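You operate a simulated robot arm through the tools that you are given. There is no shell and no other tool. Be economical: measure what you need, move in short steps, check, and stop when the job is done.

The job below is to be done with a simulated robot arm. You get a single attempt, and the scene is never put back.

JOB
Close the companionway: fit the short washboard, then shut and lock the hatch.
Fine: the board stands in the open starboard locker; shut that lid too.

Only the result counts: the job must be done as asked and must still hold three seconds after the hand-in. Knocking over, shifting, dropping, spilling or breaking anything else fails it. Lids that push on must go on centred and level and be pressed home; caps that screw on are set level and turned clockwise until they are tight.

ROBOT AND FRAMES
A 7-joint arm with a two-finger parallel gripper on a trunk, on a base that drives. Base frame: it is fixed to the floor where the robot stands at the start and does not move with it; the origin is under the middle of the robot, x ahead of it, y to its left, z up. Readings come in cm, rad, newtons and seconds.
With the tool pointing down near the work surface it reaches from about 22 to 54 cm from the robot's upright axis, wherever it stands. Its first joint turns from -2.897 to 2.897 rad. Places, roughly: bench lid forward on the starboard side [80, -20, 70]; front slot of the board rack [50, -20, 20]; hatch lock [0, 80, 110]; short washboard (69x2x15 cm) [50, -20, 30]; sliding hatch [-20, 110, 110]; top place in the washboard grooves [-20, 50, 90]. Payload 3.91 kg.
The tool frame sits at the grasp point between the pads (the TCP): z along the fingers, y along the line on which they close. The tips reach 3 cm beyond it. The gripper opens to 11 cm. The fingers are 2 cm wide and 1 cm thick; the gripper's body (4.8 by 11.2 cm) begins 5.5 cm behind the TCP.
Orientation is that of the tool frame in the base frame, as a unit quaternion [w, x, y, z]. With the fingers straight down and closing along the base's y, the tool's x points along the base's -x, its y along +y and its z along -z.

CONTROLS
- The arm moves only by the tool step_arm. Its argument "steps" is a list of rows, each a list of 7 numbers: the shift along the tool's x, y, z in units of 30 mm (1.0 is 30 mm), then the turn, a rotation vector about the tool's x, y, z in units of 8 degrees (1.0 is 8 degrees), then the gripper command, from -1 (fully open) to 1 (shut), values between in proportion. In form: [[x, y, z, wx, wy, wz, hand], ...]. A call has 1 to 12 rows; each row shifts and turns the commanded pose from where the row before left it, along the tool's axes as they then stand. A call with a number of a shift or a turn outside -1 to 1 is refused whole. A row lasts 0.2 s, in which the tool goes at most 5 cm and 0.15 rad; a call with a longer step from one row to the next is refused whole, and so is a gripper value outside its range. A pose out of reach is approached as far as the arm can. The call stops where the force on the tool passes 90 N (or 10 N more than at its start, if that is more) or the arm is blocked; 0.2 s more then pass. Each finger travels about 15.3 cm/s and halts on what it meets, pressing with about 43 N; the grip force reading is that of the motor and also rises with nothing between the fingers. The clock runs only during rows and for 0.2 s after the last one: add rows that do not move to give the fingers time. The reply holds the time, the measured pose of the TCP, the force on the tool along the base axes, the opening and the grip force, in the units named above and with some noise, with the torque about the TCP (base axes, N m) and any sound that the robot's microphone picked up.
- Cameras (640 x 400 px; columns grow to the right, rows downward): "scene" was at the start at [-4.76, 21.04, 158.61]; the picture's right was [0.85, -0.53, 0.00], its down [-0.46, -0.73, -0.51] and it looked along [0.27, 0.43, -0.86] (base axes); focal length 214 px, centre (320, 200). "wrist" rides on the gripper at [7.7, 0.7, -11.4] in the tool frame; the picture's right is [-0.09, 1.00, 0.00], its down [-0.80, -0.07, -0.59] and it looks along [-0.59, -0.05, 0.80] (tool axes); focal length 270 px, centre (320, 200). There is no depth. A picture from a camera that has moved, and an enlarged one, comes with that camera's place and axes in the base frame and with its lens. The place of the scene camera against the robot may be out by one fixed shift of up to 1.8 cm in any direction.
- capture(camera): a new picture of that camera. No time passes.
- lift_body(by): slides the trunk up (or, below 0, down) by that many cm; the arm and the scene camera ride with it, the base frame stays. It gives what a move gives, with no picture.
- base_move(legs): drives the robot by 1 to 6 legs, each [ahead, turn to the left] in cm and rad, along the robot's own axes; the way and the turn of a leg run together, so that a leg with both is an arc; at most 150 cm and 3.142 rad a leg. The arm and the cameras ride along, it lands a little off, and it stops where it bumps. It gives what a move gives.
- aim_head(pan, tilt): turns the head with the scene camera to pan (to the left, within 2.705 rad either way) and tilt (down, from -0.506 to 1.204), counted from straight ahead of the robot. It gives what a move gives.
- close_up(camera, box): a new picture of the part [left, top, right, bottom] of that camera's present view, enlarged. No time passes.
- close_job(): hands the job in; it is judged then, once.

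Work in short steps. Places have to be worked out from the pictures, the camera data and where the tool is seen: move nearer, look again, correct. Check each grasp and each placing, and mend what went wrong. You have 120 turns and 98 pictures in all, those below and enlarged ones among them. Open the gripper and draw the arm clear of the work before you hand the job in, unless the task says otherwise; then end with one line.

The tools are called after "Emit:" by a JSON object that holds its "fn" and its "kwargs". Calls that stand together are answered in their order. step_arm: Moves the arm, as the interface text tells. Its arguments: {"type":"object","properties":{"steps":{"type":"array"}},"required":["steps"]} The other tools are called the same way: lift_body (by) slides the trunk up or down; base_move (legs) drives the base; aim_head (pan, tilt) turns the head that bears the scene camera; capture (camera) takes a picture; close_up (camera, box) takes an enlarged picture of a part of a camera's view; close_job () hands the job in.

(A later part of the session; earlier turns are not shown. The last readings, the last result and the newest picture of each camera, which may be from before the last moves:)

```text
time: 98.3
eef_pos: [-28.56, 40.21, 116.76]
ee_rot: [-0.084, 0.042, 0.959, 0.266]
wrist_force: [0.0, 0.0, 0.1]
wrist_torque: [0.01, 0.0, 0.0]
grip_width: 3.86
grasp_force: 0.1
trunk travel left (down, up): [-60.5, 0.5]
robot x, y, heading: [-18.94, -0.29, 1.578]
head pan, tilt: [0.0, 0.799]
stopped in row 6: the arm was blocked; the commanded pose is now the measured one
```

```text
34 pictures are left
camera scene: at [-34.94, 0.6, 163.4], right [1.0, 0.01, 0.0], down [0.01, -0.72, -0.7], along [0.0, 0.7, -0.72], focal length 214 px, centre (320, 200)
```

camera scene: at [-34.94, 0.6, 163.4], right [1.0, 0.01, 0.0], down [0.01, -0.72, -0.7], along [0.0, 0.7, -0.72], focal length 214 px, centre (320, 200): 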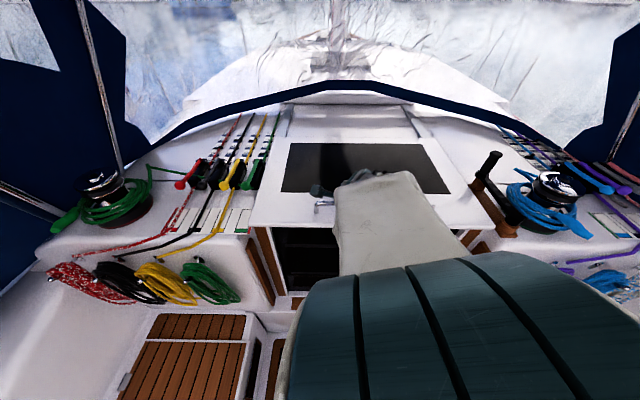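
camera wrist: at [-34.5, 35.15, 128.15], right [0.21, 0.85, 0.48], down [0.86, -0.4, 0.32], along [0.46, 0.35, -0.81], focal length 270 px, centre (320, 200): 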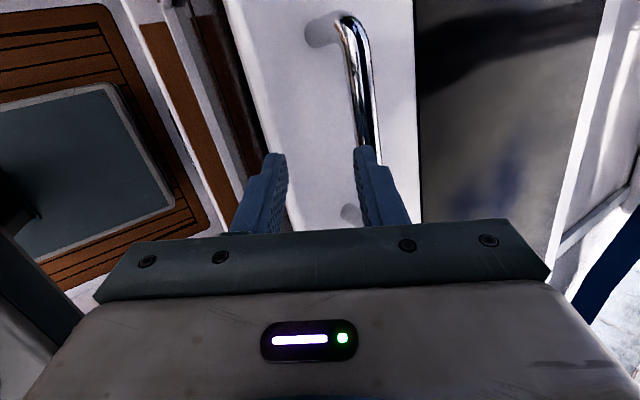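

The folded arm hit a limit; the hatch is shut against its stop. I move straight up, then bring the tool back upright.

Emit:
{"fn": "step_arm", "kwargs": {"steps": [[0, 0.4, -0.68, 0, 0, 0, 0.3], [0, 0.45, -0.75, 0, 0, 0, 0.3], [0, 0.45, -0.75, 0, 0, 0, 0.3], [0, 0.45, -0.75, 0, 0, 0, 0.3], [0, 0, 0, 0, 0, 0, 0.3]]}}

```text
time: 99.5
eef_pos: [-25.96, 40.23, 126.88]
ee_rot: [-0.088, 0.044, 0.959, 0.266]
wrist_force: [2.0, -0.8, 1.1]
wrist_torque: [-0.01, 0.12, 0.04]
grip_width: 3.86
grasp_force: 0.0
trunk travel left (down, up): [-60.5, 0.5]
robot x, y, heading: [-18.97, -0.39, 1.576]
head pan, tilt: [0.0, 0.799]
```

Now I rotate upright and move right toward the lock (expected near x≈-2, y≈46) to look at it.

Emit:
{"fn": "step_arm", "kwargs": {"steps": [[0, 0, 0, 0.78, -0.258, -0.13, 0], [0, 0, 0, 0.78, -0.258, -0.13, 0], [0, 0, 0, 0.78, -0.258, -0.13, 0], [0, 0, 0, 0.78, -0.258, -0.13, 0], [0, 0, 0, 0.78, -0.258, -0.13, 0], [0, 0, 0, 0, 0, 0, 0]]}}

Emit:
{"fn": "step_arm", "kwargs": {"steps": [[-1, 0.2, 0, 0, 0, 0, 0], [-1, 0.2, 0, 0, 0, 0, 0], [-1, 0.2, 0, 0, 0, 0, 0], [-1, 0.2, 0, 0, 0, 0, 0], [-1, 0.2, 0, 0, 0, 0, 0], [0, 0, 0, 0, 0, 0, 0]]}}

Emit:
{"fn": "capture", "kwargs": {"camera": "wrist"}}

Emit:
{"fn": "capture", "kwargs": {"camera": "scene"}}

```text
time: 100.9
eef_pos: [-26.81, 40.17, 126.73]
ee_rot: [0.005, -0.003, 1.0, -0.004]
wrist_force: [-0.4, 0.4, -0.9]
wrist_torque: [-0.01, 0.05, 0.0]
grip_width: 5.52
grasp_force: 0.2
trunk travel left (down, up): [-60.5, 0.5]
robot x, y, heading: [-19.38, -0.19, 1.575]
head pan, tilt: [0.0, 0.799]
```

```text
time: 102.3
eef_pos: [-11.79, 43.48, 126.97]
ee_rot: [0.005, -0.003, 1.0, -0.004]
wrist_force: [0.2, -0.9, 0.4]
wrist_torque: [0.0, -0.03, 0.0]
grip_width: 5.5
grasp_force: 0.0
trunk travel left (down, up): [-60.5, 0.5]
robot x, y, heading: [-19.17, -0.09, 1.578]
head pan, tilt: [0.0, 0.799]
```

```text
33 pictures are left
camera wrist: at [-19.6, 44.0, 138.3], right [0.08, 1.0, -0.01], down [0.79, -0.06, 0.6], along [0.6, -0.05, -0.8], focal length 270 px, centre (320, 200)
```

wrist: 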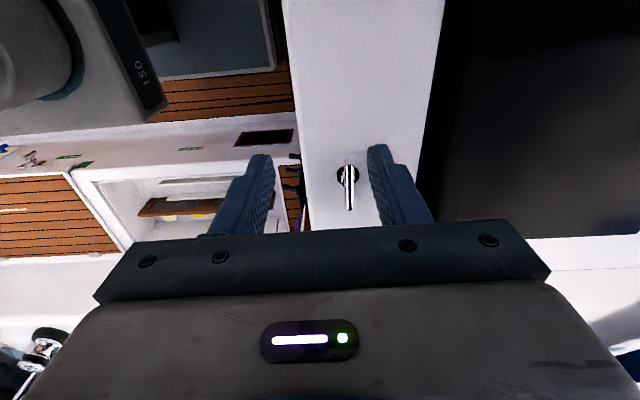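

```text
32 pictures are left
camera scene: at [-34.92, 0.63, 163.4], right [1.0, 0.01, 0.0], down [0.01, -0.72, -0.7], along [-0.01, 0.7, -0.72], focal length 214 px, centre (320, 200)
```

scene: 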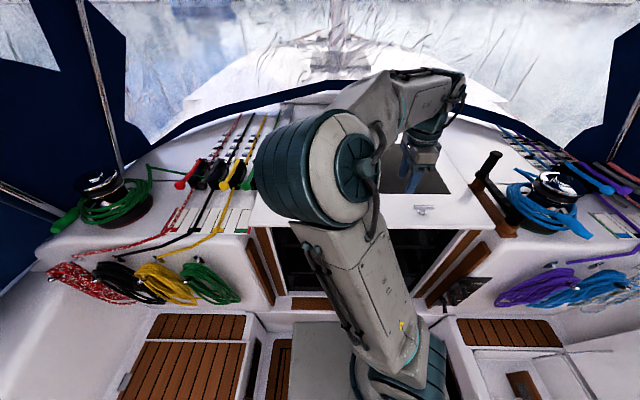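

The lock is visible in both cameras; enlarging.

Emit:
{"fn": "close_up", "kwargs": {"camera": "wrist", "box": [300, 140, 400, 230]}}

Emit:
{"fn": "close_up", "kwargs": {"camera": "scene", "box": [390, 180, 460, 230]}}

Emit:
{"fn": "close_up", "kwargs": {"camera": "scene", "box": [240, 190, 500, 300]}}

```text
4.44 times, centred on (350, 185) of wrist
camera zoom: at [-19.6, 44.0, 138.3], right [0.08, 1.0, -0.01], down [0.79, -0.06, 0.6], along [0.6, -0.05, -0.8], focal length 1201 px, centre (187, 267)
```

zoom: 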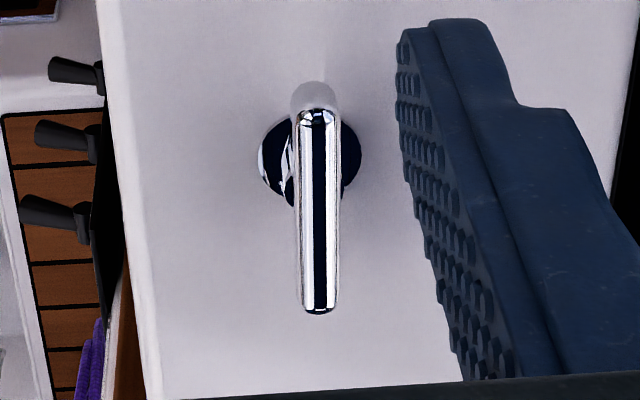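

```text
8.00 times, centred on (425, 205) of scene
camera zoom: at [-34.92, 0.63, 163.4], right [1.0, 0.01, 0.0], down [0.01, -0.72, -0.7], along [-0.01, 0.7, -0.72], focal length 1716 px, centre (-520, 160)
```

zoom: 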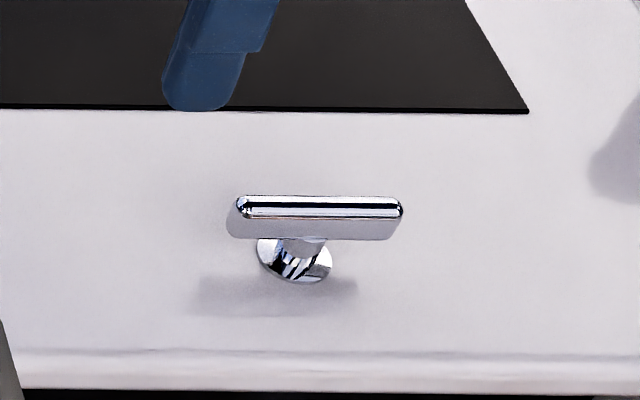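

```text
2.46 times, centred on (370, 245) of scene
camera zoom: at [-34.92, 0.63, 163.4], right [1.0, 0.01, 0.0], down [0.01, -0.72, -0.7], along [-0.01, 0.7, -0.72], focal length 528 px, centre (197, 89)
```

zoom: 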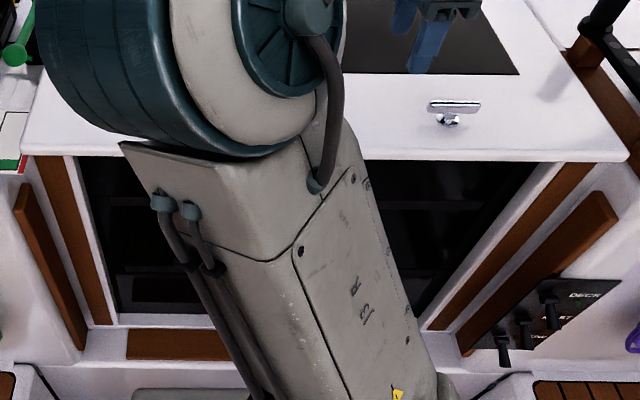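

The lock is a T-knob centred about x≈-2, y≈45.9, bar along x, top near z≈113. I move above it with fingers 3.3 cm open and check.

Emit:
{"fn": "step_arm", "kwargs": {"steps": [[-0.8, 0.2, 0.4, 0, 0, 0, 0.4], [-0.8, 0.2, 0.4, 0, 0, 0, 0.4], [-0.8, 0.2, 0.4, 0, 0, 0, 0.4], [-0.85, 0.2, 0.4, 0, 0, 0, 0.4], [0, 0, 0.4, 0, 0, 0, 0.4], [0, 0, 0, 0, 0, 0, 0.4]]}}

Emit:
{"fn": "capture", "kwargs": {"camera": "wrist"}}

Emit:
{"fn": "close_up", "kwargs": {"camera": "scene", "box": [390, 160, 470, 230]}}

```text
time: 103.7
eef_pos: [-1.93, 45.74, 120.96]
ee_rot: [0.005, -0.002, 1.0, -0.005]
wrist_force: [-0.2, -0.1, 0.1]
wrist_torque: [0.02, 0.04, 0.04]
grip_width: 3.35
grasp_force: 0.0
trunk travel left (down, up): [-60.5, 0.5]
robot x, y, heading: [-19.19, -0.4, 1.581]
head pan, tilt: [0.0, 0.799]
```

```text
28 pictures are left
camera wrist: at [-9.77, 46.36, 132.34], right [0.08, 1.0, -0.01], down [0.8, -0.06, 0.6], along [0.6, -0.05, -0.8], focal length 270 px, centre (320, 200)
```

wrist: 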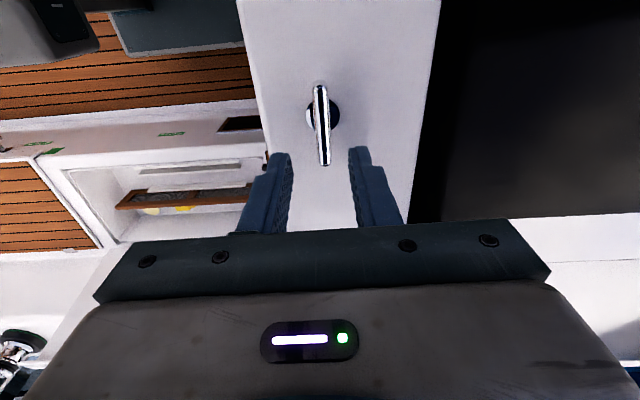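

```text
5.71 times, centred on (430, 195) of scene
camera zoom: at [-34.86, 0.65, 163.4], right [1.0, 0.01, 0.0], down [0.01, -0.72, -0.7], along [-0.01, 0.7, -0.72], focal length 1226 px, centre (-309, 229)
```

zoom: 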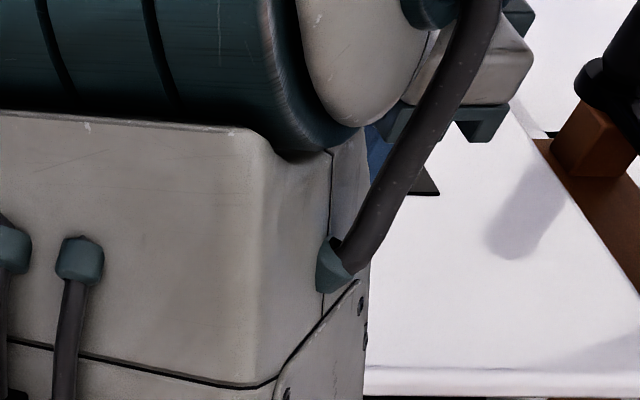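

Knob is dead centre under the tool, bar at z≈112.5. I go down to 113.5 and grip it.

Emit:
{"fn": "step_arm", "kwargs": {"steps": [[0, 0, 0.7, 0, 0, 0, 0.4], [0, 0, 0.7, 0, 0, 0, 0.4], [0, 0, 0.6, 0, 0, 0, 0.4], [0, 0, 0.5, 0, 0, 0, 0.4], [0, 0, 0, 0, 0, 0, 0.4]]}}

Emit:
{"fn": "step_arm", "kwargs": {"steps": [[0, 0, 0, 0, 0, 0, 1], [0, 0, 0, 0, 0, 0, 1], [0, 0, 0, 0, 0, 0, 1]]}}

Emit:
{"fn": "capture", "kwargs": {"camera": "wrist"}}

```text
time: 104.9
eef_pos: [-1.85, 45.56, 113.51]
ee_rot: [0.006, -0.002, 1.0, -0.002]
wrist_force: [0.2, 1.0, 0.2]
wrist_torque: [-0.04, -0.01, 0.03]
grip_width: 3.31
grasp_force: 0.0
trunk travel left (down, up): [-60.5, 0.5]
robot x, y, heading: [-18.94, -0.16, 1.576]
head pan, tilt: [0.0, 0.799]
```

```text
time: 105.7
eef_pos: [-1.89, 45.73, 113.61]
ee_rot: [0.006, -0.003, 1.0, -0.002]
wrist_force: [1.9, 10.5, 3.2]
wrist_torque: [0.53, -0.25, 0.04]
grip_width: 1.55
grasp_force: 44.8
trunk travel left (down, up): [-60.5, 0.5]
robot x, y, heading: [-19.49, -0.46, 1.578]
head pan, tilt: [0.0, 0.799]
```

```text
26 pictures are left
camera wrist: at [-9.71, 46.49, 124.9], right [0.08, 1.0, 0.0], down [0.79, -0.06, 0.6], along [0.6, -0.05, -0.8], focal length 270 px, centre (320, 200)
```

wrist: 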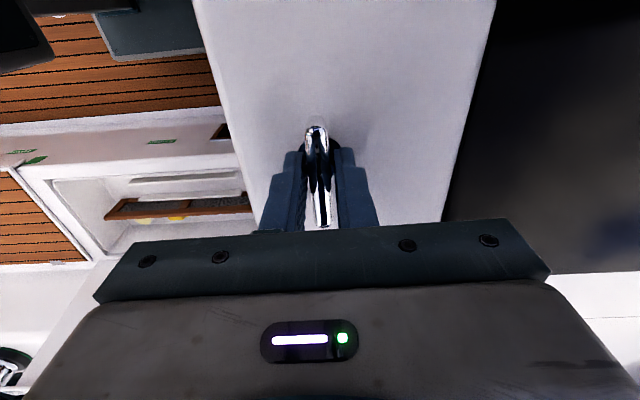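

Gripped. I ease y by 1 mm and try a clockwise turn (positive about the downward tool axis) of 8°.

Emit:
{"fn": "step_arm", "kwargs": {"steps": [[0, 0.05, 0, 0, 0, 0.5, 1], [0, 0, 0, 0, 0, 0.5, 1], [0, 0, 0, 0, 0, 0, 1]]}}

```text
time: 106.5
eef_pos: [-2.0, 45.88, 113.55]
ee_rot: [0.006, 0.068, 0.998, -0.003]
wrist_force: [-2.1, 6.8, 9.2]
wrist_torque: [0.35, 0.56, 0.12]
grip_width: 1.51
grasp_force: 44.8
trunk travel left (down, up): [-60.5, 0.5]
robot x, y, heading: [-19.34, -0.15, 1.577]
head pan, tilt: [0.0, 0.799]
```

It turns with little torque. I continue in steps.

Emit:
{"fn": "step_arm", "kwargs": {"steps": [[0, 0.04, 0, 0, 0, 0.8, 1], [0, 0, 0, 0, 0, 0.8, 1], [0, 0, 0, 0, 0, 0.8, 1], [0, 0, 0, 0, 0, 0.8, 1], [0, 0, 0, 0, 0, 0, 1]]}}

Emit:
{"fn": "capture", "kwargs": {"camera": "wrist"}}

```text
time: 107.7
eef_pos: [-1.87, 45.75, 113.54]
ee_rot: [0.006, 0.287, 0.958, -0.002]
wrist_force: [1.1, -2.3, -3.1]
wrist_torque: [0.51, -0.35, 2.41]
grip_width: 2.53
grasp_force: 45.5
trunk travel left (down, up): [-60.5, 0.5]
robot x, y, heading: [-19.39, -0.23, 1.575]
head pan, tilt: [0.0, 0.799]
```

```text
25 pictures are left
camera wrist: at [-8.01, 50.69, 124.85], right [0.62, 0.78, 0.0], down [0.62, -0.49, 0.6], along [0.47, -0.37, -0.8], focal length 270 px, centre (320, 200)
```

wrist: 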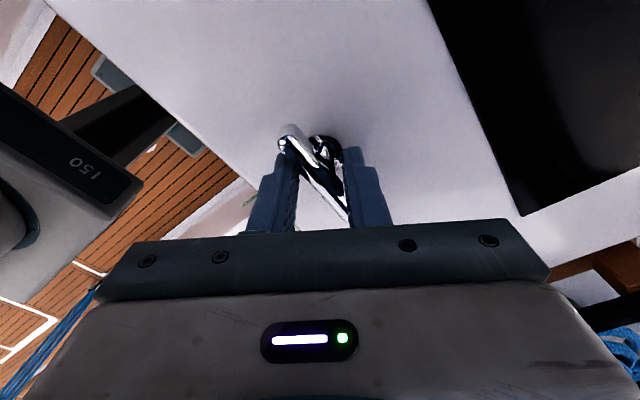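

The knob resisted (fingers spread, 2.4 Nm), so clockwise is its stop. I turn back and go the other way.

Emit:
{"fn": "step_arm", "kwargs": {"steps": [[0, 0, 0, 0, 0, -0.9, 1], [0, 0, 0, 0, 0, -0.9, 1], [0, 0, 0, 0, 0, -0.9, 1], [0, 0, 0, 0, 0, -0.9, 1], [0, 0, 0, 0, 0, -0.6, 1], [0, 0, 0, 0, 0, 0, 1]]}}

Emit:
{"fn": "step_arm", "kwargs": {"steps": [[0, 0, 0, 0, 0, -0.7, 1], [0, 0, 0, 0, 0, -0.7, 1], [0, 0, 0, 0, 0, -0.7, 1], [0, 0, 0, 0, 0, 0, 1]]}}

Emit:
{"fn": "capture", "kwargs": {"camera": "wrist"}}

```text
time: 109.1
eef_pos: [-1.78, 45.91, 113.46]
ee_rot: [0.005, -0.003, 1.0, -0.002]
wrist_force: [-0.7, -1.3, -1.7]
wrist_torque: [0.52, -0.5, -0.04]
grip_width: 1.54
grasp_force: 44.9
trunk travel left (down, up): [-60.5, 0.5]
robot x, y, heading: [-19.27, -0.35, 1.578]
head pan, tilt: [0.0, 0.799]
```

```text
time: 110.1
eef_pos: [-1.78, 45.83, 113.55]
ee_rot: [0.004, -0.149, 0.989, -0.004]
wrist_force: [1.0, -1.3, 0.4]
wrist_torque: [0.6, -0.42, 0.0]
grip_width: 1.55
grasp_force: 45.3
trunk travel left (down, up): [-60.5, 0.5]
robot x, y, heading: [-19.09, -0.67, 1.579]
head pan, tilt: [0.0, 0.799]
```

```text
24 pictures are left
camera wrist: at [-9.48, 44.3, 124.9], right [-0.21, 0.98, -0.01], down [0.78, 0.17, 0.6], along [0.59, 0.12, -0.8], focal length 270 px, centre (320, 200)
```

wrist: 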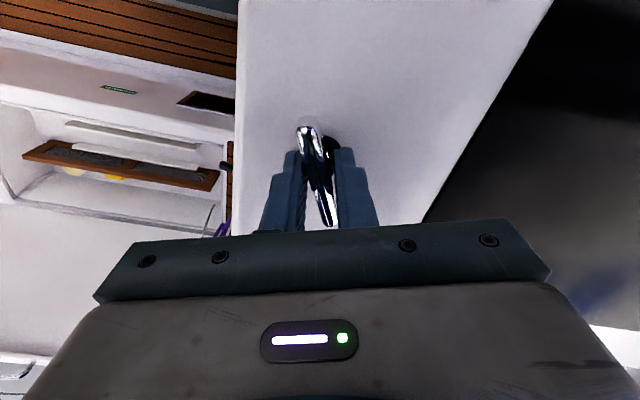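

Counter-clockwise it follows (width unchanged, no torque). Continuing.

Emit:
{"fn": "step_arm", "kwargs": {"steps": [[0, 0, 0, 0, 0, -0.9, 1], [0, 0, 0, 0, 0, -0.9, 1], [0, 0, 0, 0, 0, -0.9, 1], [0, 0, 0, 0, 0, -0.9, 1], [0, 0, 0, 0, 0, 0, 1]]}}

Emit:
{"fn": "step_arm", "kwargs": {"steps": [[0, 0, 0, 0, 0, -0.9, 1], [0, 0, 0, 0, 0, -0.9, 1], [0, 0, 0, 0, 0, -0.9, 1], [0, 0, 0, 0, 0, 0, 1]]}}

Emit:
{"fn": "capture", "kwargs": {"camera": "wrist"}}

```text
time: 111.3
eef_pos: [-1.85, 45.83, 113.48]
ee_rot: [0.003, -0.39, 0.921, -0.004]
wrist_force: [3.6, -1.9, -0.4]
wrist_torque: [0.83, -0.37, 0.0]
grip_width: 1.59
grasp_force: 45.2
trunk travel left (down, up): [-60.5, 0.5]
robot x, y, heading: [-19.32, -0.52, 1.58]
head pan, tilt: [0.0, 0.799]
```

```text
time: 112.3
eef_pos: [-1.72, 45.9, 113.49]
ee_rot: [0.003, -0.556, 0.831, -0.005]
wrist_force: [4.6, -1.2, 3.0]
wrist_torque: [0.8, -0.08, -0.01]
grip_width: 1.54
grasp_force: 45.3
trunk travel left (down, up): [-60.5, 0.5]
robot x, y, heading: [-19.1, -0.45, 1.579]
head pan, tilt: [0.0, 0.799]
```

```text
23 pictures are left
camera wrist: at [-5.44, 39.07, 124.97], right [-0.89, 0.46, -0.01], down [0.36, 0.72, 0.59], along [0.28, 0.52, -0.8], focal length 270 px, centre (320, 200)
```

wrist: 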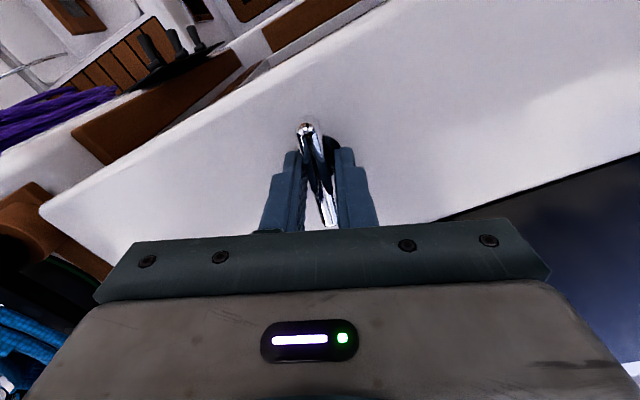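

The bar has turned ~65°. I go on to its stop.

Emit:
{"fn": "step_arm", "kwargs": {"steps": [[0, 0, 0, 0, 0, -0.9, 1], [0, 0, 0, 0, 0, -0.9, 1], [0, 0, 0, 0, 0, -0.6, 1], [0, 0, 0, 0, 0, 0, 1]]}}

Emit:
{"fn": "step_arm", "kwargs": {"steps": [[0, 0, 0, 0, 0, -0.6, 1], [0, 0, 0, 0, 0, -0.6, 1], [0, 0, 0, 0, 0, 0, 1]]}}

Emit:
{"fn": "capture", "kwargs": {"camera": "wrist"}}

```text
time: 113.3
eef_pos: [-1.74, 45.83, 113.51]
ee_rot: [0.001, -0.688, 0.726, -0.006]
wrist_force: [5.0, -1.4, 3.4]
wrist_torque: [-0.33, 0.06, -0.23]
grip_width: 1.56
grasp_force: 44.8
trunk travel left (down, up): [-60.5, 0.5]
robot x, y, heading: [-19.21, -0.4, 1.582]
head pan, tilt: [0.0, 0.799]
```

```text
time: 114.1
eef_pos: [-1.69, 45.97, 113.37]
ee_rot: [0.0, 0.745, -0.667, 0.006]
wrist_force: [6.8, -0.5, 2.2]
wrist_torque: [0.17, 0.06, -0.12]
grip_width: 1.52
grasp_force: 45.2
trunk travel left (down, up): [-60.5, 0.5]
robot x, y, heading: [-19.55, -0.05, 1.579]
head pan, tilt: [0.0, 0.799]
```

```text
22 pictures are left
camera wrist: at [-1.66, 38.19, 125.0], right [-1.0, -0.02, -0.01], down [-0.02, 0.81, 0.59], along [-0.01, 0.59, -0.81], focal length 270 px, centre (320, 200)
```

wrist: 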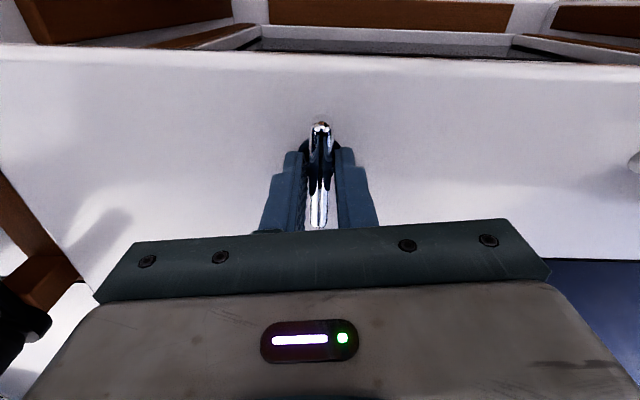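

Bar is now along y (90°), the lag having vanished, so it's likely at its stop. I turn a little more to confirm.

Emit:
{"fn": "step_arm", "kwargs": {"steps": [[0, 0, 0, 0, 0, -0.8, 1], [0, 0, 0, 0, 0, -0.8, 1], [0, 0, 0, 0, 0, 0, 1]]}}

```text
time: 114.9
eef_pos: [-1.71, 46.0, 113.53]
ee_rot: [0.0, 0.814, -0.58, 0.005]
wrist_force: [6.1, -2.2, 3.0]
wrist_torque: [0.31, 0.65, -1.56]
grip_width: 1.87
grasp_force: 44.1
trunk travel left (down, up): [-60.5, 0.5]
robot x, y, heading: [-19.02, -0.53, 1.577]
head pan, tilt: [0.0, 0.799]
```

Stop confirmed (‑1.6 Nm, fingers spreading). I turn back to neutral, open, lift off and look.

Emit:
{"fn": "step_arm", "kwargs": {"steps": [[0, 0, 0, 0, 0, 0.8, 1], [0, 0, 0, 0, 0, 0.8, 1], [0, 0, 0, 0, 0, 0, 0.4], [0, 0, 0, 0, 0, 0, 0.2], [0, 0, -0.6, 0, 0, 0, 0.2], [0, 0, -1, 0, 0, 0, 0.2], [0, 0, -1, 0, 0, 0, 0.2], [0, 0, -1, 0, 0, 0, 0.2], [0, 0, -1, 0, 0, 0, 0.2], [0, 0, 0, 0, 0, 0, 0.2]]}}

Emit:
{"fn": "capture", "kwargs": {"camera": "wrist"}}

Emit:
{"fn": "capture", "kwargs": {"camera": "scene"}}

```text
time: 117.1
eef_pos: [-1.93, 46.11, 127.32]
ee_rot: [-0.001, 0.745, -0.667, 0.005]
wrist_force: [-1.5, -0.3, -0.6]
wrist_torque: [0.0, 0.0, 0.03]
grip_width: 4.39
grasp_force: 0.0
trunk travel left (down, up): [-60.5, 0.5]
robot x, y, heading: [-19.17, 0.02, 1.572]
head pan, tilt: [0.0, 0.799]
```

```text
21 pictures are left
camera wrist: at [-1.88, 38.37, 138.83], right [-1.0, -0.02, -0.01], down [-0.02, 0.81, 0.59], along [0.0, 0.59, -0.81], focal length 270 px, centre (320, 200)
```

wrist: 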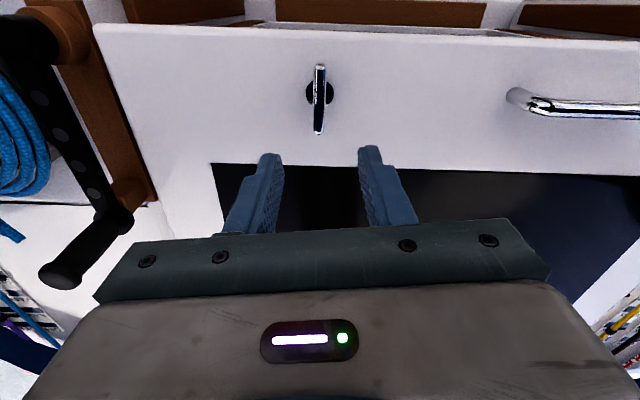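

```text
20 pictures are left
camera scene: at [-34.84, 0.66, 163.4], right [1.0, 0.01, 0.0], down [0.01, -0.72, -0.7], along [-0.01, 0.7, -0.72], focal length 214 px, centre (320, 200)
```

scene: 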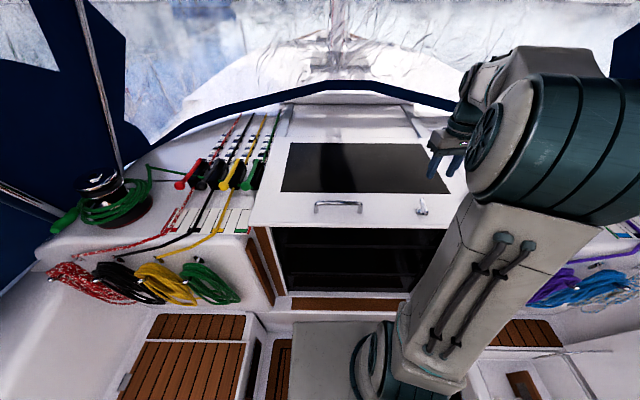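

Hatch shut and locked (T-bar now fore-and-aft). Next the locker lid: I bring the arm to the centre and turn back toward the bench.

Emit:
{"fn": "step_arm", "kwargs": {"steps": [[0, 1, 0, 0, 0, 0, 0.2], [0, 1, 0, 0, 0, 0, 0.2], [0, 1, 0, 0, 0, 0, 0.2], [0, 1, 0, 0, 0, 0, 0.2], [0, 1, 0, 0, 0, 0, 0.2], [0.4, 0.5, 0, 0, 0, 0, 0.2], [0, 0, 0, 0, 0, 0, 0.2]]}}

Emit:
{"fn": "base_move", "kwargs": {"legs": [[0, -0.79]]}}

Emit:
{"fn": "base_move", "kwargs": {"legs": [[0, -0.787]]}}

Emit:
{"fn": "base_move", "kwargs": {"legs": [[20, 0]]}}

Emit:
{"fn": "capture", "kwargs": {"camera": "scene"}}

Emit:
{"fn": "capture", "kwargs": {"camera": "wrist"}}

```text
time: 118.7
eef_pos: [-18.21, 43.01, 127.16]
ee_rot: [0.0, 0.746, -0.666, 0.005]
wrist_force: [-0.3, -0.1, 0.3]
wrist_torque: [0.02, 0.01, 0.0]
grip_width: 4.38
grasp_force: 0.1
trunk travel left (down, up): [-60.5, 0.5]
robot x, y, heading: [-19.29, 0.0, 1.577]
head pan, tilt: [0.0, 0.799]
```

```text
time: 121.2
eef_pos: [12.14, 29.63, 127.09]
ee_rot: [-0.001, -0.431, 0.902, -0.006]
wrist_force: [-0.5, 0.5, -0.4]
wrist_torque: [0.0, -0.01, 0.03]
grip_width: 4.38
grasp_force: 0.0
trunk travel left (down, up): [-60.5, 0.5]
robot x, y, heading: [-18.94, -0.32, 0.791]
head pan, tilt: [0.0, 0.799]
```

```text
time: 123.7
eef_pos: [24.04, -1.52, 127.18]
ee_rot: [-0.003, -0.051, 0.999, -0.005]
wrist_force: [0.1, -0.6, 0.2]
wrist_torque: [0.02, -0.04, -0.01]
grip_width: 4.41
grasp_force: 0.1
trunk travel left (down, up): [-60.5, 0.5]
robot x, y, heading: [-19.25, -0.19, 0.002]
head pan, tilt: [0.0, 0.799]
```

```text
time: 125.3
eef_pos: [44.2, -1.48, 127.04]
ee_rot: [-0.004, -0.051, 0.999, -0.005]
wrist_force: [0.6, 0.5, -0.1]
wrist_torque: [0.01, 0.01, 0.03]
grip_width: 4.37
grasp_force: 0.0
trunk travel left (down, up): [-60.5, 0.5]
robot x, y, heading: [0.54, -0.33, 0.001]
head pan, tilt: [0.0, 0.799]
```

```text
19 pictures are left
camera scene: at [0.67, 15.35, 163.4], right [0.0, -1.0, 0.0], down [-0.72, 0.0, -0.7], along [0.7, 0.0, -0.72], focal length 214 px, centre (320, 200)
```

scene: 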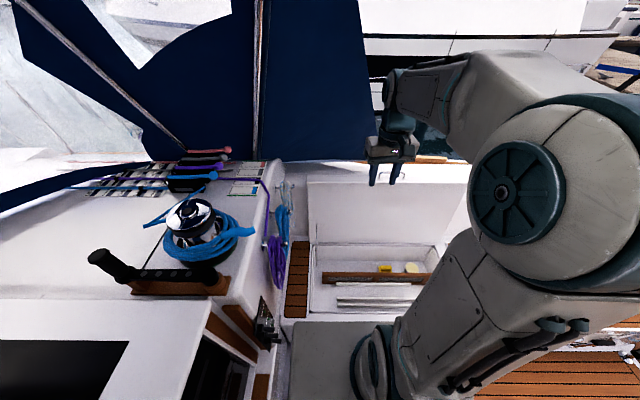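

```text
18 pictures are left
camera wrist: at [36.52, -1.51, 138.6], right [-0.02, 1.0, -0.01], down [0.81, 0.02, 0.59], along [0.59, 0.0, -0.81], focal length 270 px, centre (320, 200)
```

wrist: 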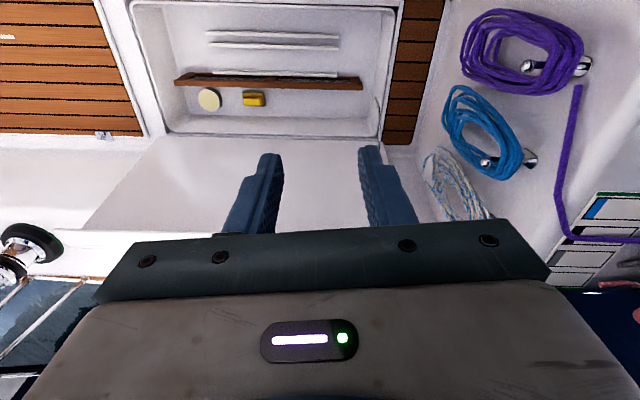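

Facing the locker. To see the lid's handle clearly I move the gripper to the right and lower the trunk 35 cm.

Emit:
{"fn": "step_arm", "kwargs": {"steps": [[0, -1, 0, 0, 0, 0.36, 0], [0, -1, 0, 0, 0, 0.36, 0], [0, -1, 0, 0, 0, 0, 0], [0, -1, 0, 0, 0, 0, 0], [0, -1, 0, 0, 0, 0, 0], [0, -1, 0, 0, 0, 0, 0], [0, -1, 0, 0, 0, 0, 0], [0, 0, 0, 0, 0, 0, 0]]}}

Emit:
{"fn": "lift_body", "kwargs": {"by": -35}}

Emit:
{"fn": "aim_head", "kwargs": {"pan": -0.2, "tilt": 0.35}}

Emit:
{"fn": "capture", "kwargs": {"camera": "scene"}}

Emit:
{"fn": "capture", "kwargs": {"camera": "wrist"}}

```text
time: 127.1
eef_pos: [44.53, -22.65, 127.33]
ee_rot: [-0.003, -0.001, 1.0, -0.005]
wrist_force: [0.1, 0.5, -0.4]
wrist_torque: [-0.02, -0.02, 0.02]
grip_width: 5.49
grasp_force: 0.0
trunk travel left (down, up): [-60.5, 0.5]
robot x, y, heading: [0.95, -0.42, -0.0]
head pan, tilt: [0.0, 0.799]
```

```text
time: 130.5
eef_pos: [44.51, -22.5, 92.23]
ee_rot: [-0.004, -0.002, 1.0, -0.005]
wrist_force: [0.0, -1.1, 0.2]
wrist_torque: [-0.01, 0.0, 0.03]
grip_width: 5.48
grasp_force: 0.0
trunk travel left (down, up): [-25.5, 35.5]
robot x, y, heading: [0.91, -0.69, -0.003]
head pan, tilt: [0.0, 0.799]
```

```text
time: 131.4
eef_pos: [44.4, -22.48, 92.35]
ee_rot: [-0.004, -0.001, 1.0, -0.005]
wrist_force: [0.5, -0.6, 0.3]
wrist_torque: [0.02, 0.04, 0.02]
grip_width: 5.51
grasp_force: 0.2
trunk travel left (down, up): [-25.5, 35.5]
robot x, y, heading: [0.43, -0.08, -0.0]
head pan, tilt: [-0.201, 0.351]
```

```text
17 pictures are left
camera scene: at [1.61, 13.49, 132.36], right [-0.2, -0.98, 0.0], down [-0.34, 0.07, -0.94], along [0.92, -0.19, -0.34], focal length 214 px, centre (320, 200)
```

scene: 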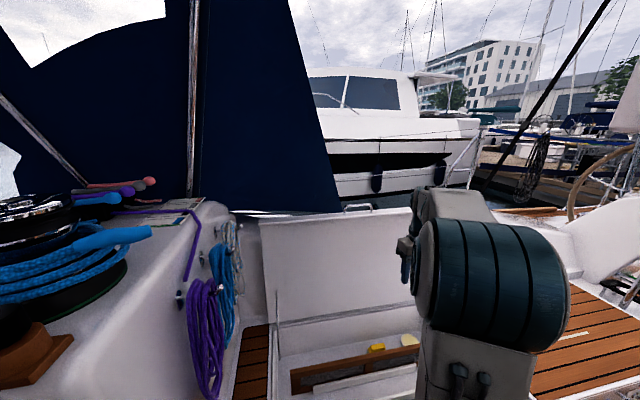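

```text
16 pictures are left
camera wrist: at [36.88, -21.82, 103.8], right [0.09, 1.0, -0.01], down [0.8, -0.06, 0.59], along [0.59, -0.06, -0.81], focal length 270 px, centre (320, 200)
```

wrist: 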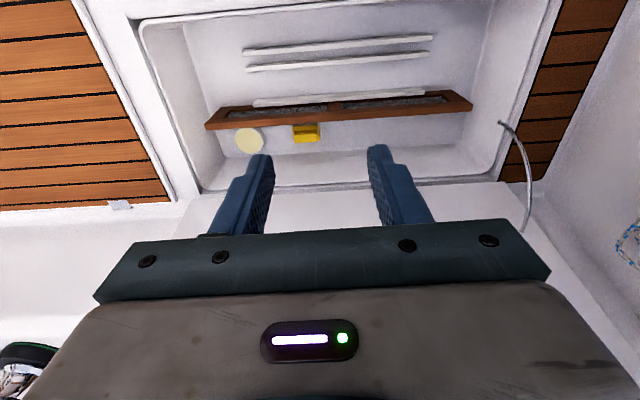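

Emit:
{"fn": "close_up", "kwargs": {"camera": "scene", "box": [240, 180, 430, 350]}}

```text
2.35 times, centred on (335, 265) of scene
camera zoom: at [1.61, 13.49, 132.36], right [-0.2, -0.98, 0.0], down [-0.34, 0.07, -0.94], along [0.92, -0.19, -0.34], focal length 505 px, centre (285, 47)
```

zoom: 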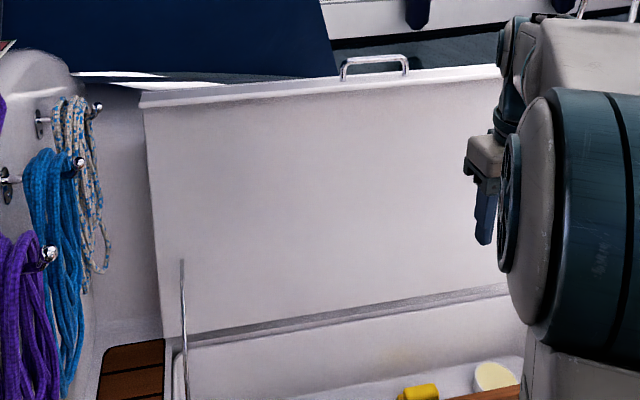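

The handle stands on the lid's upper (front) edge: bar at about (80.9, -19.5, 98.6). I turn the gripper 90° and tilt it 45° forward, as for the hatch, at this safe distance.

Emit:
{"fn": "step_arm", "kwargs": {"steps": [[0, 0, -0.5, 0, 0, 1, 0.2], [0, 0, -0.5, 0, 0, 1, 0.2], [0, 0, -0.5, 0, 0, 1, 0.2], [0, 0, -0.5, 0, 0, 1, 0.2], [0, 0, -0.5, 0, 0, 1, 0.2], [0, 0, 0, 0, 0, 1, 0.2], [0, 0, 0, 0, 0, 1, 0.2], [0, 0, 0, 0, 0, 1, 0.2], [0, 0, 0, 0, 0, 1, 0.2], [0, 0, 0, 0, 0, 1, 0.2], [0, 0, 0, 0, 0, 1, 0.2], [0.95, 0, 0, 0, 0, 0.25, 0.2]]}}

Emit:
{"fn": "step_arm", "kwargs": {"steps": [[0, 0, 0, -1, 0, 0, 0.2], [0, 0, 0, -1, 0, 0, 0.2], [0, 0, 0, -1, 0, 0, 0.2], [0, 0, 0, -1, 0, 0, 0.2], [0, 0, 0, -1, 0, 0, 0.2], [0, 0, 0, -0.63, 0, 0, 0.3], [0, 0, 0, 0, 0, 0, 0.3]]}}

Emit:
{"fn": "lift_body", "kwargs": {"by": 5}}

```text
time: 134.0
eef_pos: [44.35, -19.54, 99.71]
ee_rot: [0.001, 0.707, 0.707, -0.006]
wrist_force: [0.7, -0.2, -0.5]
wrist_torque: [0.01, -0.01, -0.02]
grip_width: 4.38
grasp_force: 0.0
trunk travel left (down, up): [-25.5, 35.5]
robot x, y, heading: [1.12, -0.53, 0.003]
head pan, tilt: [-0.201, 0.351]
```

```text
time: 135.6
eef_pos: [44.4, -19.69, 99.8]
ee_rot: [0.272, 0.651, 0.657, 0.265]
wrist_force: [0.3, -0.2, -0.6]
wrist_torque: [0.06, -0.03, -0.02]
grip_width: 3.85
grasp_force: 0.1
trunk travel left (down, up): [-25.5, 35.5]
robot x, y, heading: [0.77, -0.48, 0.004]
head pan, tilt: [-0.201, 0.351]
```

```text
time: 136.5
eef_pos: [44.37, -19.7, 104.86]
ee_rot: [0.272, 0.652, 0.656, 0.265]
wrist_force: [-0.7, 0.8, -0.9]
wrist_torque: [0.01, -0.02, 0.01]
grip_width: 3.84
grasp_force: 0.1
trunk travel left (down, up): [-30.5, 30.5]
robot x, y, heading: [0.73, -0.5, 0.002]
head pan, tilt: [-0.201, 0.351]
```

Now I move forward over to a point 7 cm short of the handle and look with the wrist camera.

Emit:
{"fn": "step_arm", "kwargs": {"steps": [[0, 0.88, 0.88, 0, 0, 0, 0.3], [0, 0.88, 0.88, 0, 0, 0, 0.3], [0, 0.88, 0.88, 0, 0, 0, 0.3], [0, 0.88, 0.88, 0, 0, 0, 0.3], [0, 0.88, 0.88, 0, 0, 0, 0.3], [0, 0.88, 0.88, 0, 0, 0, 0.3], [0, 0.88, 0.88, 0, 0, 0, 0.3], [0, 0.88, 0.88, 0, 0, 0, 0.3], [0, 0, 0, 0, 0, 0, 0.4]]}}

Emit:
{"fn": "capture", "kwargs": {"camera": "wrist"}}

Emit:
{"fn": "close_up", "kwargs": {"camera": "scene", "box": [300, 170, 440, 270]}}

```text
time: 138.5
eef_pos: [74.4, -19.62, 104.53]
ee_rot: [0.271, 0.652, 0.657, 0.266]
wrist_force: [0.5, 0.0, 0.2]
wrist_torque: [-0.05, -0.01, -0.01]
grip_width: 3.29
grasp_force: 0.0
trunk travel left (down, up): [-30.5, 30.5]
robot x, y, heading: [0.91, -0.3, 0.002]
head pan, tilt: [-0.201, 0.351]
```

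```text
14 pictures are left
camera wrist: at [66.84, -11.82, 113.18], right [0.71, -0.08, 0.7], down [-0.47, -0.8, 0.38], along [0.53, -0.6, -0.6], focal length 270 px, centre (320, 200)
```

wrist: 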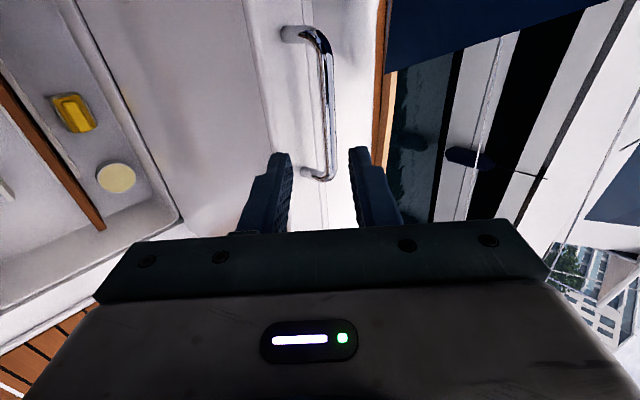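

```text
4.00 times, centred on (370, 220) of scene
camera zoom: at [1.65, 13.48, 137.37], right [-0.2, -0.98, 0.0], down [-0.34, 0.07, -0.94], along [0.92, -0.19, -0.34], focal length 858 px, centre (120, 120)
```

zoom: 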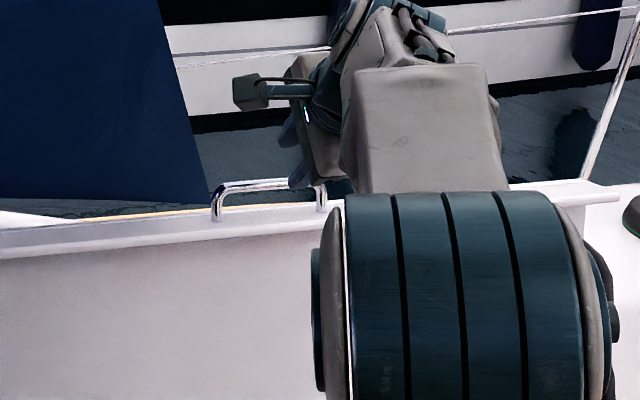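

Bar is at about (81.8, -20, 98.2), nearly in line. I shift 6 mm and advance 6 cm, then look.

Emit:
{"fn": "step_arm", "kwargs": {"steps": [[0, 0.22, 0.5, 0, 0, 0, 0.45], [0, 0, 0.5, 0, 0, 0, 0.45], [0, 0, 0.5, 0, 0, 0, 0.45], [0, 0, 0.5, 0, 0, 0, 0.45], [0, 0, 0, 0, 0, 0, 0.45]]}}

Emit:
{"fn": "capture", "kwargs": {"camera": "wrist"}}

```text
time: 139.7
eef_pos: [79.02, -19.43, 101.01]
ee_rot: [0.272, 0.651, 0.657, 0.266]
wrist_force: [0.7, 0.2, 0.4]
wrist_torque: [0.0, 0.03, 0.0]
grip_width: 3.05
grasp_force: 0.0
trunk travel left (down, up): [-30.5, 30.5]
robot x, y, heading: [0.92, -0.4, 0.002]
head pan, tilt: [-0.201, 0.351]
```

```text
12 pictures are left
camera wrist: at [71.49, -11.82, 109.34], right [0.71, -0.08, 0.7], down [-0.47, -0.8, 0.38], along [0.53, -0.6, -0.6], focal length 270 px, centre (320, 200)
```

wrist: 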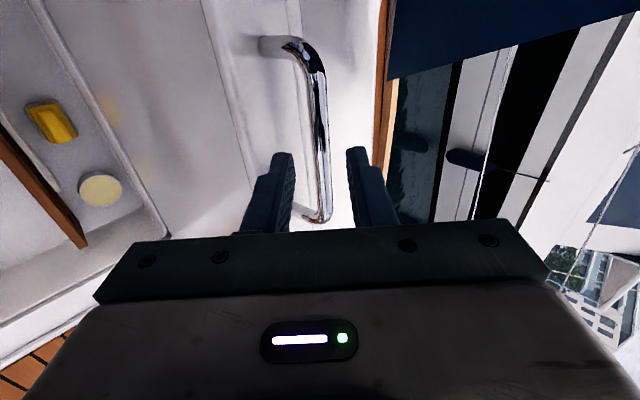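

Bar at (81.9, 97.7), centred. I advance the last 2.3 cm and close.

Emit:
{"fn": "step_arm", "kwargs": {"steps": [[0, -0.03, 0.4, 0, 0, 0, 0.45], [0, 0, 0.37, 0, 0, 0, 0.45], [0, 0, 0, 0, 0, 0, 0.45]]}}

Emit:
{"fn": "step_arm", "kwargs": {"steps": [[0, 0, 0, 0, 0, 0, 1], [0, 0, 0, 0, 0, 0, 1], [0, 0, 0, 0, 0, 0, 1]]}}

```text
time: 140.5
eef_pos: [80.63, -19.55, 99.07]
ee_rot: [0.273, 0.652, 0.656, 0.266]
wrist_force: [-0.4, 0.3, 0.3]
wrist_torque: [0.01, -0.01, -0.01]
grip_width: 3.01
grasp_force: 0.0
trunk travel left (down, up): [-30.5, 30.5]
robot x, y, heading: [0.89, -0.45, 0.003]
head pan, tilt: [-0.201, 0.351]
```

```text
time: 141.3
eef_pos: [80.58, -19.49, 99.26]
ee_rot: [0.273, 0.651, 0.656, 0.266]
wrist_force: [2.6, -0.4, 6.9]
wrist_torque: [0.57, -0.2, -0.67]
grip_width: 1.2
grasp_force: 45.3
trunk travel left (down, up): [-30.5, 30.5]
robot x, y, heading: [0.84, -0.53, 0.004]
head pan, tilt: [-0.201, 0.351]
```

Gripped on the 1.2 cm bar. I pull 3 cm toward me (slightly up along the arc) to feel the lid.

Emit:
{"fn": "step_arm", "kwargs": {"steps": [[0, -0.2, -0.28, 0, 0, 0, 1], [0, -0.2, -0.28, 0, 0, 0, 1], [0, -0.2, -0.27, 0, 0, 0, 1], [0, 0, 0, 0, 0, 0, 1]]}}

```text
time: 142.3
eef_pos: [77.57, -19.49, 99.31]
ee_rot: [0.268, 0.653, 0.658, 0.264]
wrist_force: [-1.8, 2.2, -9.7]
wrist_torque: [0.6, 0.16, -0.63]
grip_width: 1.16
grasp_force: 45.3
trunk travel left (down, up): [-30.5, 30.5]
robot x, y, heading: [0.77, -0.19, -0.0]
head pan, tilt: [-0.201, 0.351]
```

The lid follows easily. I back the base 9 cm while holding, then read the forces.

Emit:
{"fn": "base_move", "kwargs": {"legs": [[-9, 0]]}}

```text
time: 143.4
eef_pos: [68.92, -19.49, 98.62]
ee_rot: [0.264, 0.654, 0.658, 0.263]
wrist_force: [4.7, 2.7, -38.2]
wrist_torque: [0.93, 0.43, -0.12]
grip_width: 1.19
grasp_force: 44.7
trunk travel left (down, up): [-30.5, 30.5]
robot x, y, heading: [-8.22, -0.09, 0.003]
head pan, tilt: [-0.201, 0.351]
```

The arc is descending now (pull -38 N down): I lower 1.4 cm, then back another 5 cm, repeating.

Emit:
{"fn": "step_arm", "kwargs": {"steps": [[0, -0.17, 0.17, 0, 0, 0, 1], [0, -0.16, 0.16, 0, 0, 0, 1], [0, 0, 0, 0, 0, 0, 1]]}}

Emit:
{"fn": "base_move", "kwargs": {"legs": [[-5.5, 0]]}}

Emit:
{"fn": "step_arm", "kwargs": {"steps": [[0, -0.15, 0.15, 0, 0, 0, 1], [0, -0.12, 0.12, 0, 0, 0, 1], [0, 0, 0, 0, 0, 0, 1]]}}

Emit:
{"fn": "base_move", "kwargs": {"legs": [[-5.5, 0]]}}

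```text
time: 144.2
eef_pos: [68.21, -19.41, 98.49]
ee_rot: [0.273, 0.651, 0.656, 0.267]
wrist_force: [-4.4, -0.7, 36.0]
wrist_torque: [1.13, -0.62, -0.08]
grip_width: 1.2
grasp_force: 44.7
trunk travel left (down, up): [-30.5, 30.5]
robot x, y, heading: [-8.35, -0.3, 0.002]
head pan, tilt: [-0.201, 0.351]
```

```text
time: 145.2
eef_pos: [62.96, -19.42, 97.19]
ee_rot: [0.264, 0.653, 0.66, 0.263]
wrist_force: [-2.7, 0.2, -4.2]
wrist_torque: [0.67, 0.25, -0.51]
grip_width: 1.14
grasp_force: 44.8
trunk travel left (down, up): [-30.5, 30.5]
robot x, y, heading: [-13.78, -0.3, 0.001]
head pan, tilt: [-0.201, 0.351]
```

```text
time: 146.0
eef_pos: [62.64, -19.4, 97.26]
ee_rot: [0.271, 0.651, 0.657, 0.266]
wrist_force: [-10.1, 0.3, 38.9]
wrist_torque: [1.02, -0.5, -0.25]
grip_width: 1.14
grasp_force: 46.1
trunk travel left (down, up): [-30.5, 30.5]
robot x, y, heading: [-13.84, -0.37, 0.003]
head pan, tilt: [-0.201, 0.351]
```

```text
time: 146.9
eef_pos: [57.8, -19.35, 95.47]
ee_rot: [0.259, 0.655, 0.661, 0.26]
wrist_force: [6.2, -1.0, -24.0]
wrist_torque: [0.8, 0.29, -0.34]
grip_width: 1.17
grasp_force: 44.8
trunk travel left (down, up): [-30.5, 30.5]
robot x, y, heading: [-19.1, -0.34, 0.002]
head pan, tilt: [-0.201, 0.351]
```

The measured points fit a circle (TCP centre ≈(77, 50.4), R≈49). I now follow that arc with the arm from 23° to 39°, then check the forces.

Emit:
{"fn": "step_arm", "kwargs": {"steps": [[0, -0.12, 0.12, 0, 0, 0, 1], [0, -0.535, -0.196, 0, 0, 0, 1], [0, -0.535, -0.196, 0, 0, 0, 1], [0, -0.548, -0.157, 0, 0, 0, 1], [0, -0.548, -0.157, 0, 0, 0, 1], [0, 0, 0, 0, 0, 0, 1]]}}

Emit:
{"fn": "step_arm", "kwargs": {"steps": [[0, -0.556, -0.118, 0, 0, 0, 1], [0, -0.556, -0.118, 0, 0, 0, 1], [0, 0, 0, 0, 0, 0, 1]]}}

```text
time: 148.3
eef_pos: [51.06, -19.42, 92.2]
ee_rot: [0.26, 0.654, 0.66, 0.261]
wrist_force: [-2.5, 2.1, -0.6]
wrist_torque: [0.72, 0.05, -0.38]
grip_width: 1.17
grasp_force: 45.6
trunk travel left (down, up): [-30.5, 30.5]
robot x, y, heading: [-19.36, -0.4, 0.008]
head pan, tilt: [-0.201, 0.351]
```

```text
time: 149.1
eef_pos: [48.3, -19.28, 90.69]
ee_rot: [0.26, 0.655, 0.66, 0.261]
wrist_force: [-1.3, 4.5, -0.2]
wrist_torque: [0.99, -0.03, -0.28]
grip_width: 1.17
grasp_force: 44.5
trunk travel left (down, up): [-30.5, 30.5]
robot x, y, heading: [-19.22, -0.36, 0.003]
head pan, tilt: [-0.201, 0.351]
```

Forces near zero; the circle is right. Continuing to ~59°.

Emit:
{"fn": "step_arm", "kwargs": {"steps": [[0, -0.566, -0.08, 0, 0, 0, 1], [0, -0.566, -0.08, 0, 0, 0, 1], [0, -0.568, -0.04, 0, 0, 0, 1], [0, -0.568, -0.04, 0, 0, 0, 1], [0, -0.57, 0, 0, 0, 0, 1], [0, -0.57, 0, 0, 0, 0, 1], [0, 0, 0, 0, 0, 0, 1]]}}

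Emit:
{"fn": "step_arm", "kwargs": {"steps": [[0, -0.568, 0.04, 0, 0, 0, 1], [0, -0.568, 0.04, 0, 0, 0, 1], [0, -0.566, 0.08, 0, 0, 0, 1], [0, -0.566, 0.08, 0, 0, 0, 1], [0, 0, 0, 0, 0, 0, 1]]}}

Emit:
{"fn": "capture", "kwargs": {"camera": "scene"}}

```text
time: 150.7
eef_pos: [40.31, -19.34, 84.15]
ee_rot: [0.259, 0.653, 0.661, 0.261]
wrist_force: [-4.2, 18.3, 2.0]
wrist_torque: [1.59, 0.0, 0.25]
grip_width: 1.16
grasp_force: 45.0
trunk travel left (down, up): [-30.5, 30.5]
robot x, y, heading: [-18.93, -0.33, 0.003]
head pan, tilt: [-0.201, 0.351]
```

```text
time: 151.9
eef_pos: [35.88, -19.36, 78.97]
ee_rot: [0.26, 0.654, 0.66, 0.262]
wrist_force: [-14.7, 25.0, 8.0]
wrist_torque: [1.06, 0.09, -0.26]
grip_width: 1.15
grasp_force: 45.2
trunk travel left (down, up): [-30.5, 30.5]
robot x, y, heading: [-19.03, -0.67, 0.001]
head pan, tilt: [-0.201, 0.351]
```

```text
11 pictures are left
camera scene: at [-18.6, 13.73, 137.34], right [-0.19, -0.98, 0.0], down [-0.34, 0.06, -0.94], along [0.92, -0.18, -0.34], focal length 214 px, centre (320, 200)
```

scene: 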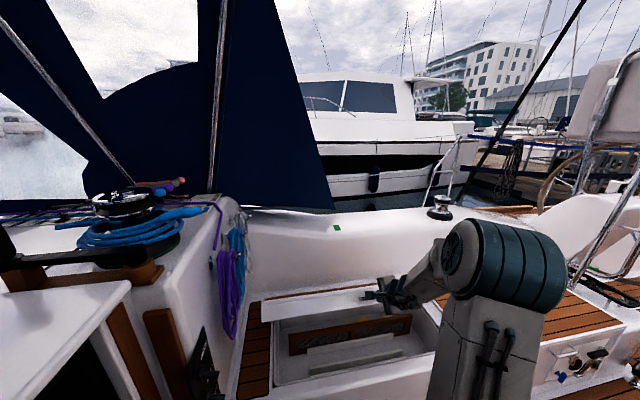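

The lid is following; a refit gives centre ≈(77.7, 46.3), R≈53. I ease y by 4 mm toward the force and continue along the corrected arc.

Emit:
{"fn": "step_arm", "kwargs": {"steps": [[0.13, -0.05, -0.14, 0, 0, 0, 1], [0, -0.448, 0.07, 0, 0, 0, 1], [0, -0.448, 0.07, 0, 0, 0, 1], [0, -0.454, 0.088, 0, 0, 0, 1], [0, -0.454, 0.088, 0, 0, 0, 1], [0, 0, 0, 0, 0, 0, 1]]}}

Emit:
{"fn": "step_arm", "kwargs": {"steps": [[0, -0.448, 0.118, 0, 0, 0, 1], [0, -0.448, 0.118, 0, 0, 0, 1], [0, -0.443, 0.139, 0, 0, 0, 1], [0, -0.443, 0.139, 0, 0, 0, 1], [0, 0, 0, 0, 0, 0, 1]]}}

```text
time: 153.3
eef_pos: [32.64, -19.23, 74.48]
ee_rot: [0.259, 0.654, 0.661, 0.26]
wrist_force: [34.3, -3.0, -20.9]
wrist_torque: [0.26, -0.2, -0.75]
grip_width: 1.14
grasp_force: 45.0
trunk travel left (down, up): [-30.5, 30.5]
robot x, y, heading: [-19.25, -0.09, 0.005]
head pan, tilt: [-0.201, 0.351]
```

```text
time: 154.5
eef_pos: [29.81, -19.22, 69.78]
ee_rot: [0.26, 0.654, 0.661, 0.261]
wrist_force: [36.0, -4.5, -17.2]
wrist_torque: [0.3, -0.27, -0.77]
grip_width: 1.19
grasp_force: 45.0
trunk travel left (down, up): [-30.5, 30.5]
robot x, y, heading: [-19.21, -0.47, 0.006]
head pan, tilt: [-0.201, 0.351]
```

Slightly overcorrected in x; I give back 5 mm and continue.

Emit:
{"fn": "step_arm", "kwargs": {"steps": [[0, 0.05, 0.18, 0, 0, 0, 1], [0, -0.435, 0.161, 0, 0, 0, 1], [0, -0.435, 0.161, 0, 0, 0, 1], [0, -0.42, 0.185, 0, 0, 0, 1], [0, -0.42, 0.185, 0, 0, 0, 1], [0, 0, 0, 0, 0, 0, 1]]}}

Emit:
{"fn": "step_arm", "kwargs": {"steps": [[0, -0.416, 0.204, 0, 0, 0, 1], [0, -0.416, 0.204, 0, 0, 0, 1], [0, -0.404, 0.232, 0, 0, 0, 1], [0, -0.404, 0.232, 0, 0, 0, 1], [0, 0, 0, 0, 0, 0, 1]]}}

```text
time: 155.9
eef_pos: [27.63, -19.27, 64.52]
ee_rot: [0.26, 0.655, 0.66, 0.26]
wrist_force: [-9.1, 0.1, -0.6]
wrist_torque: [0.69, 0.13, -0.4]
grip_width: 1.18
grasp_force: 45.1
trunk travel left (down, up): [-30.5, 30.5]
robot x, y, heading: [-18.86, -0.25, 0.001]
head pan, tilt: [-0.201, 0.351]
```

```text
time: 157.1
eef_pos: [25.76, -19.28, 59.39]
ee_rot: [0.26, 0.654, 0.66, 0.261]
wrist_force: [-0.9, 1.5, -1.6]
wrist_torque: [0.55, 0.03, -0.66]
grip_width: 1.17
grasp_force: 45.0
trunk travel left (down, up): [-30.5, 30.5]
robot x, y, heading: [-18.9, -0.07, 0.006]
head pan, tilt: [-0.201, 0.351]
```

Good, forces near zero at 76°. Next steps down, carefully, toward closure.

Emit:
{"fn": "step_arm", "kwargs": {"steps": [[0, -0.389, 0.247, 0, 0, 0, 1], [0, -0.389, 0.247, 0, 0, 0, 1], [0, -0.37, 0.263, 0, 0, 0, 1], [0, -0.37, 0.263, 0, 0, 0, 1], [0, 0, 0, 0, 0, 0, 1]]}}

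Emit:
{"fn": "capture", "kwargs": {"camera": "scene"}}

```text
time: 158.3
eef_pos: [24.68, -19.2, 53.83]
ee_rot: [0.261, 0.653, 0.661, 0.262]
wrist_force: [11.5, 2.3, -3.5]
wrist_torque: [0.67, -0.18, -0.52]
grip_width: 1.19
grasp_force: 45.1
trunk travel left (down, up): [-30.5, 30.5]
robot x, y, heading: [-18.78, -0.09, 0.006]
head pan, tilt: [-0.201, 0.351]
```

```text
10 pictures are left
camera scene: at [-18.27, 13.47, 137.36], right [-0.2, -0.98, 0.0], down [-0.34, 0.07, -0.94], along [0.92, -0.18, -0.34], focal length 214 px, centre (320, 200)
```

scene: 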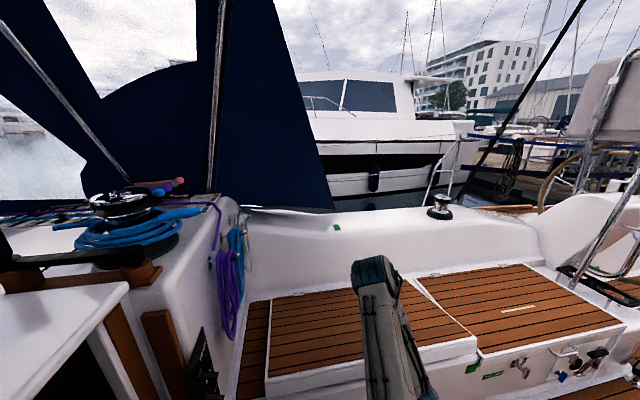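

Lid nearly closed, still a few cm up. I keep going down in small steps until the rim is felt.

Emit:
{"fn": "step_arm", "kwargs": {"steps": [[0, -0.27, 0.28, 0, 0, 0, 1], [0, -0.27, 0.26, 0, 0, 0, 1], [0, -0.2, 0.2, 0, 0, 0, 1], [0, 0, 0, 0, 0, 0, 1]]}}

Emit:
{"fn": "step_arm", "kwargs": {"steps": [[0, -0.15, 0.15, 0, 0, 0, 1], [0, -0.12, 0.12, 0, 0, 0, 1], [0, 0, 0, 0, 0, 0, 1]]}}

```text
time: 159.3
eef_pos: [24.41, -19.14, 50.71]
ee_rot: [0.259, 0.654, 0.661, 0.26]
wrist_force: [-6.4, 8.1, -0.5]
wrist_torque: [0.93, 0.13, -0.16]
grip_width: 1.15
grasp_force: 44.6
trunk travel left (down, up): [-30.5, 30.5]
robot x, y, heading: [-19.02, -0.39, 0.001]
head pan, tilt: [-0.201, 0.351]
```

```text
time: 160.1
eef_pos: [24.16, -19.23, 49.53]
ee_rot: [0.26, 0.656, 0.66, 0.26]
wrist_force: [-20.3, 10.8, -1.1]
wrist_torque: [1.04, 0.27, -0.07]
grip_width: 1.18
grasp_force: 44.9
trunk travel left (down, up): [-30.5, 30.5]
robot x, y, heading: [-18.94, -0.71, 0.002]
head pan, tilt: [-0.201, 0.351]
```

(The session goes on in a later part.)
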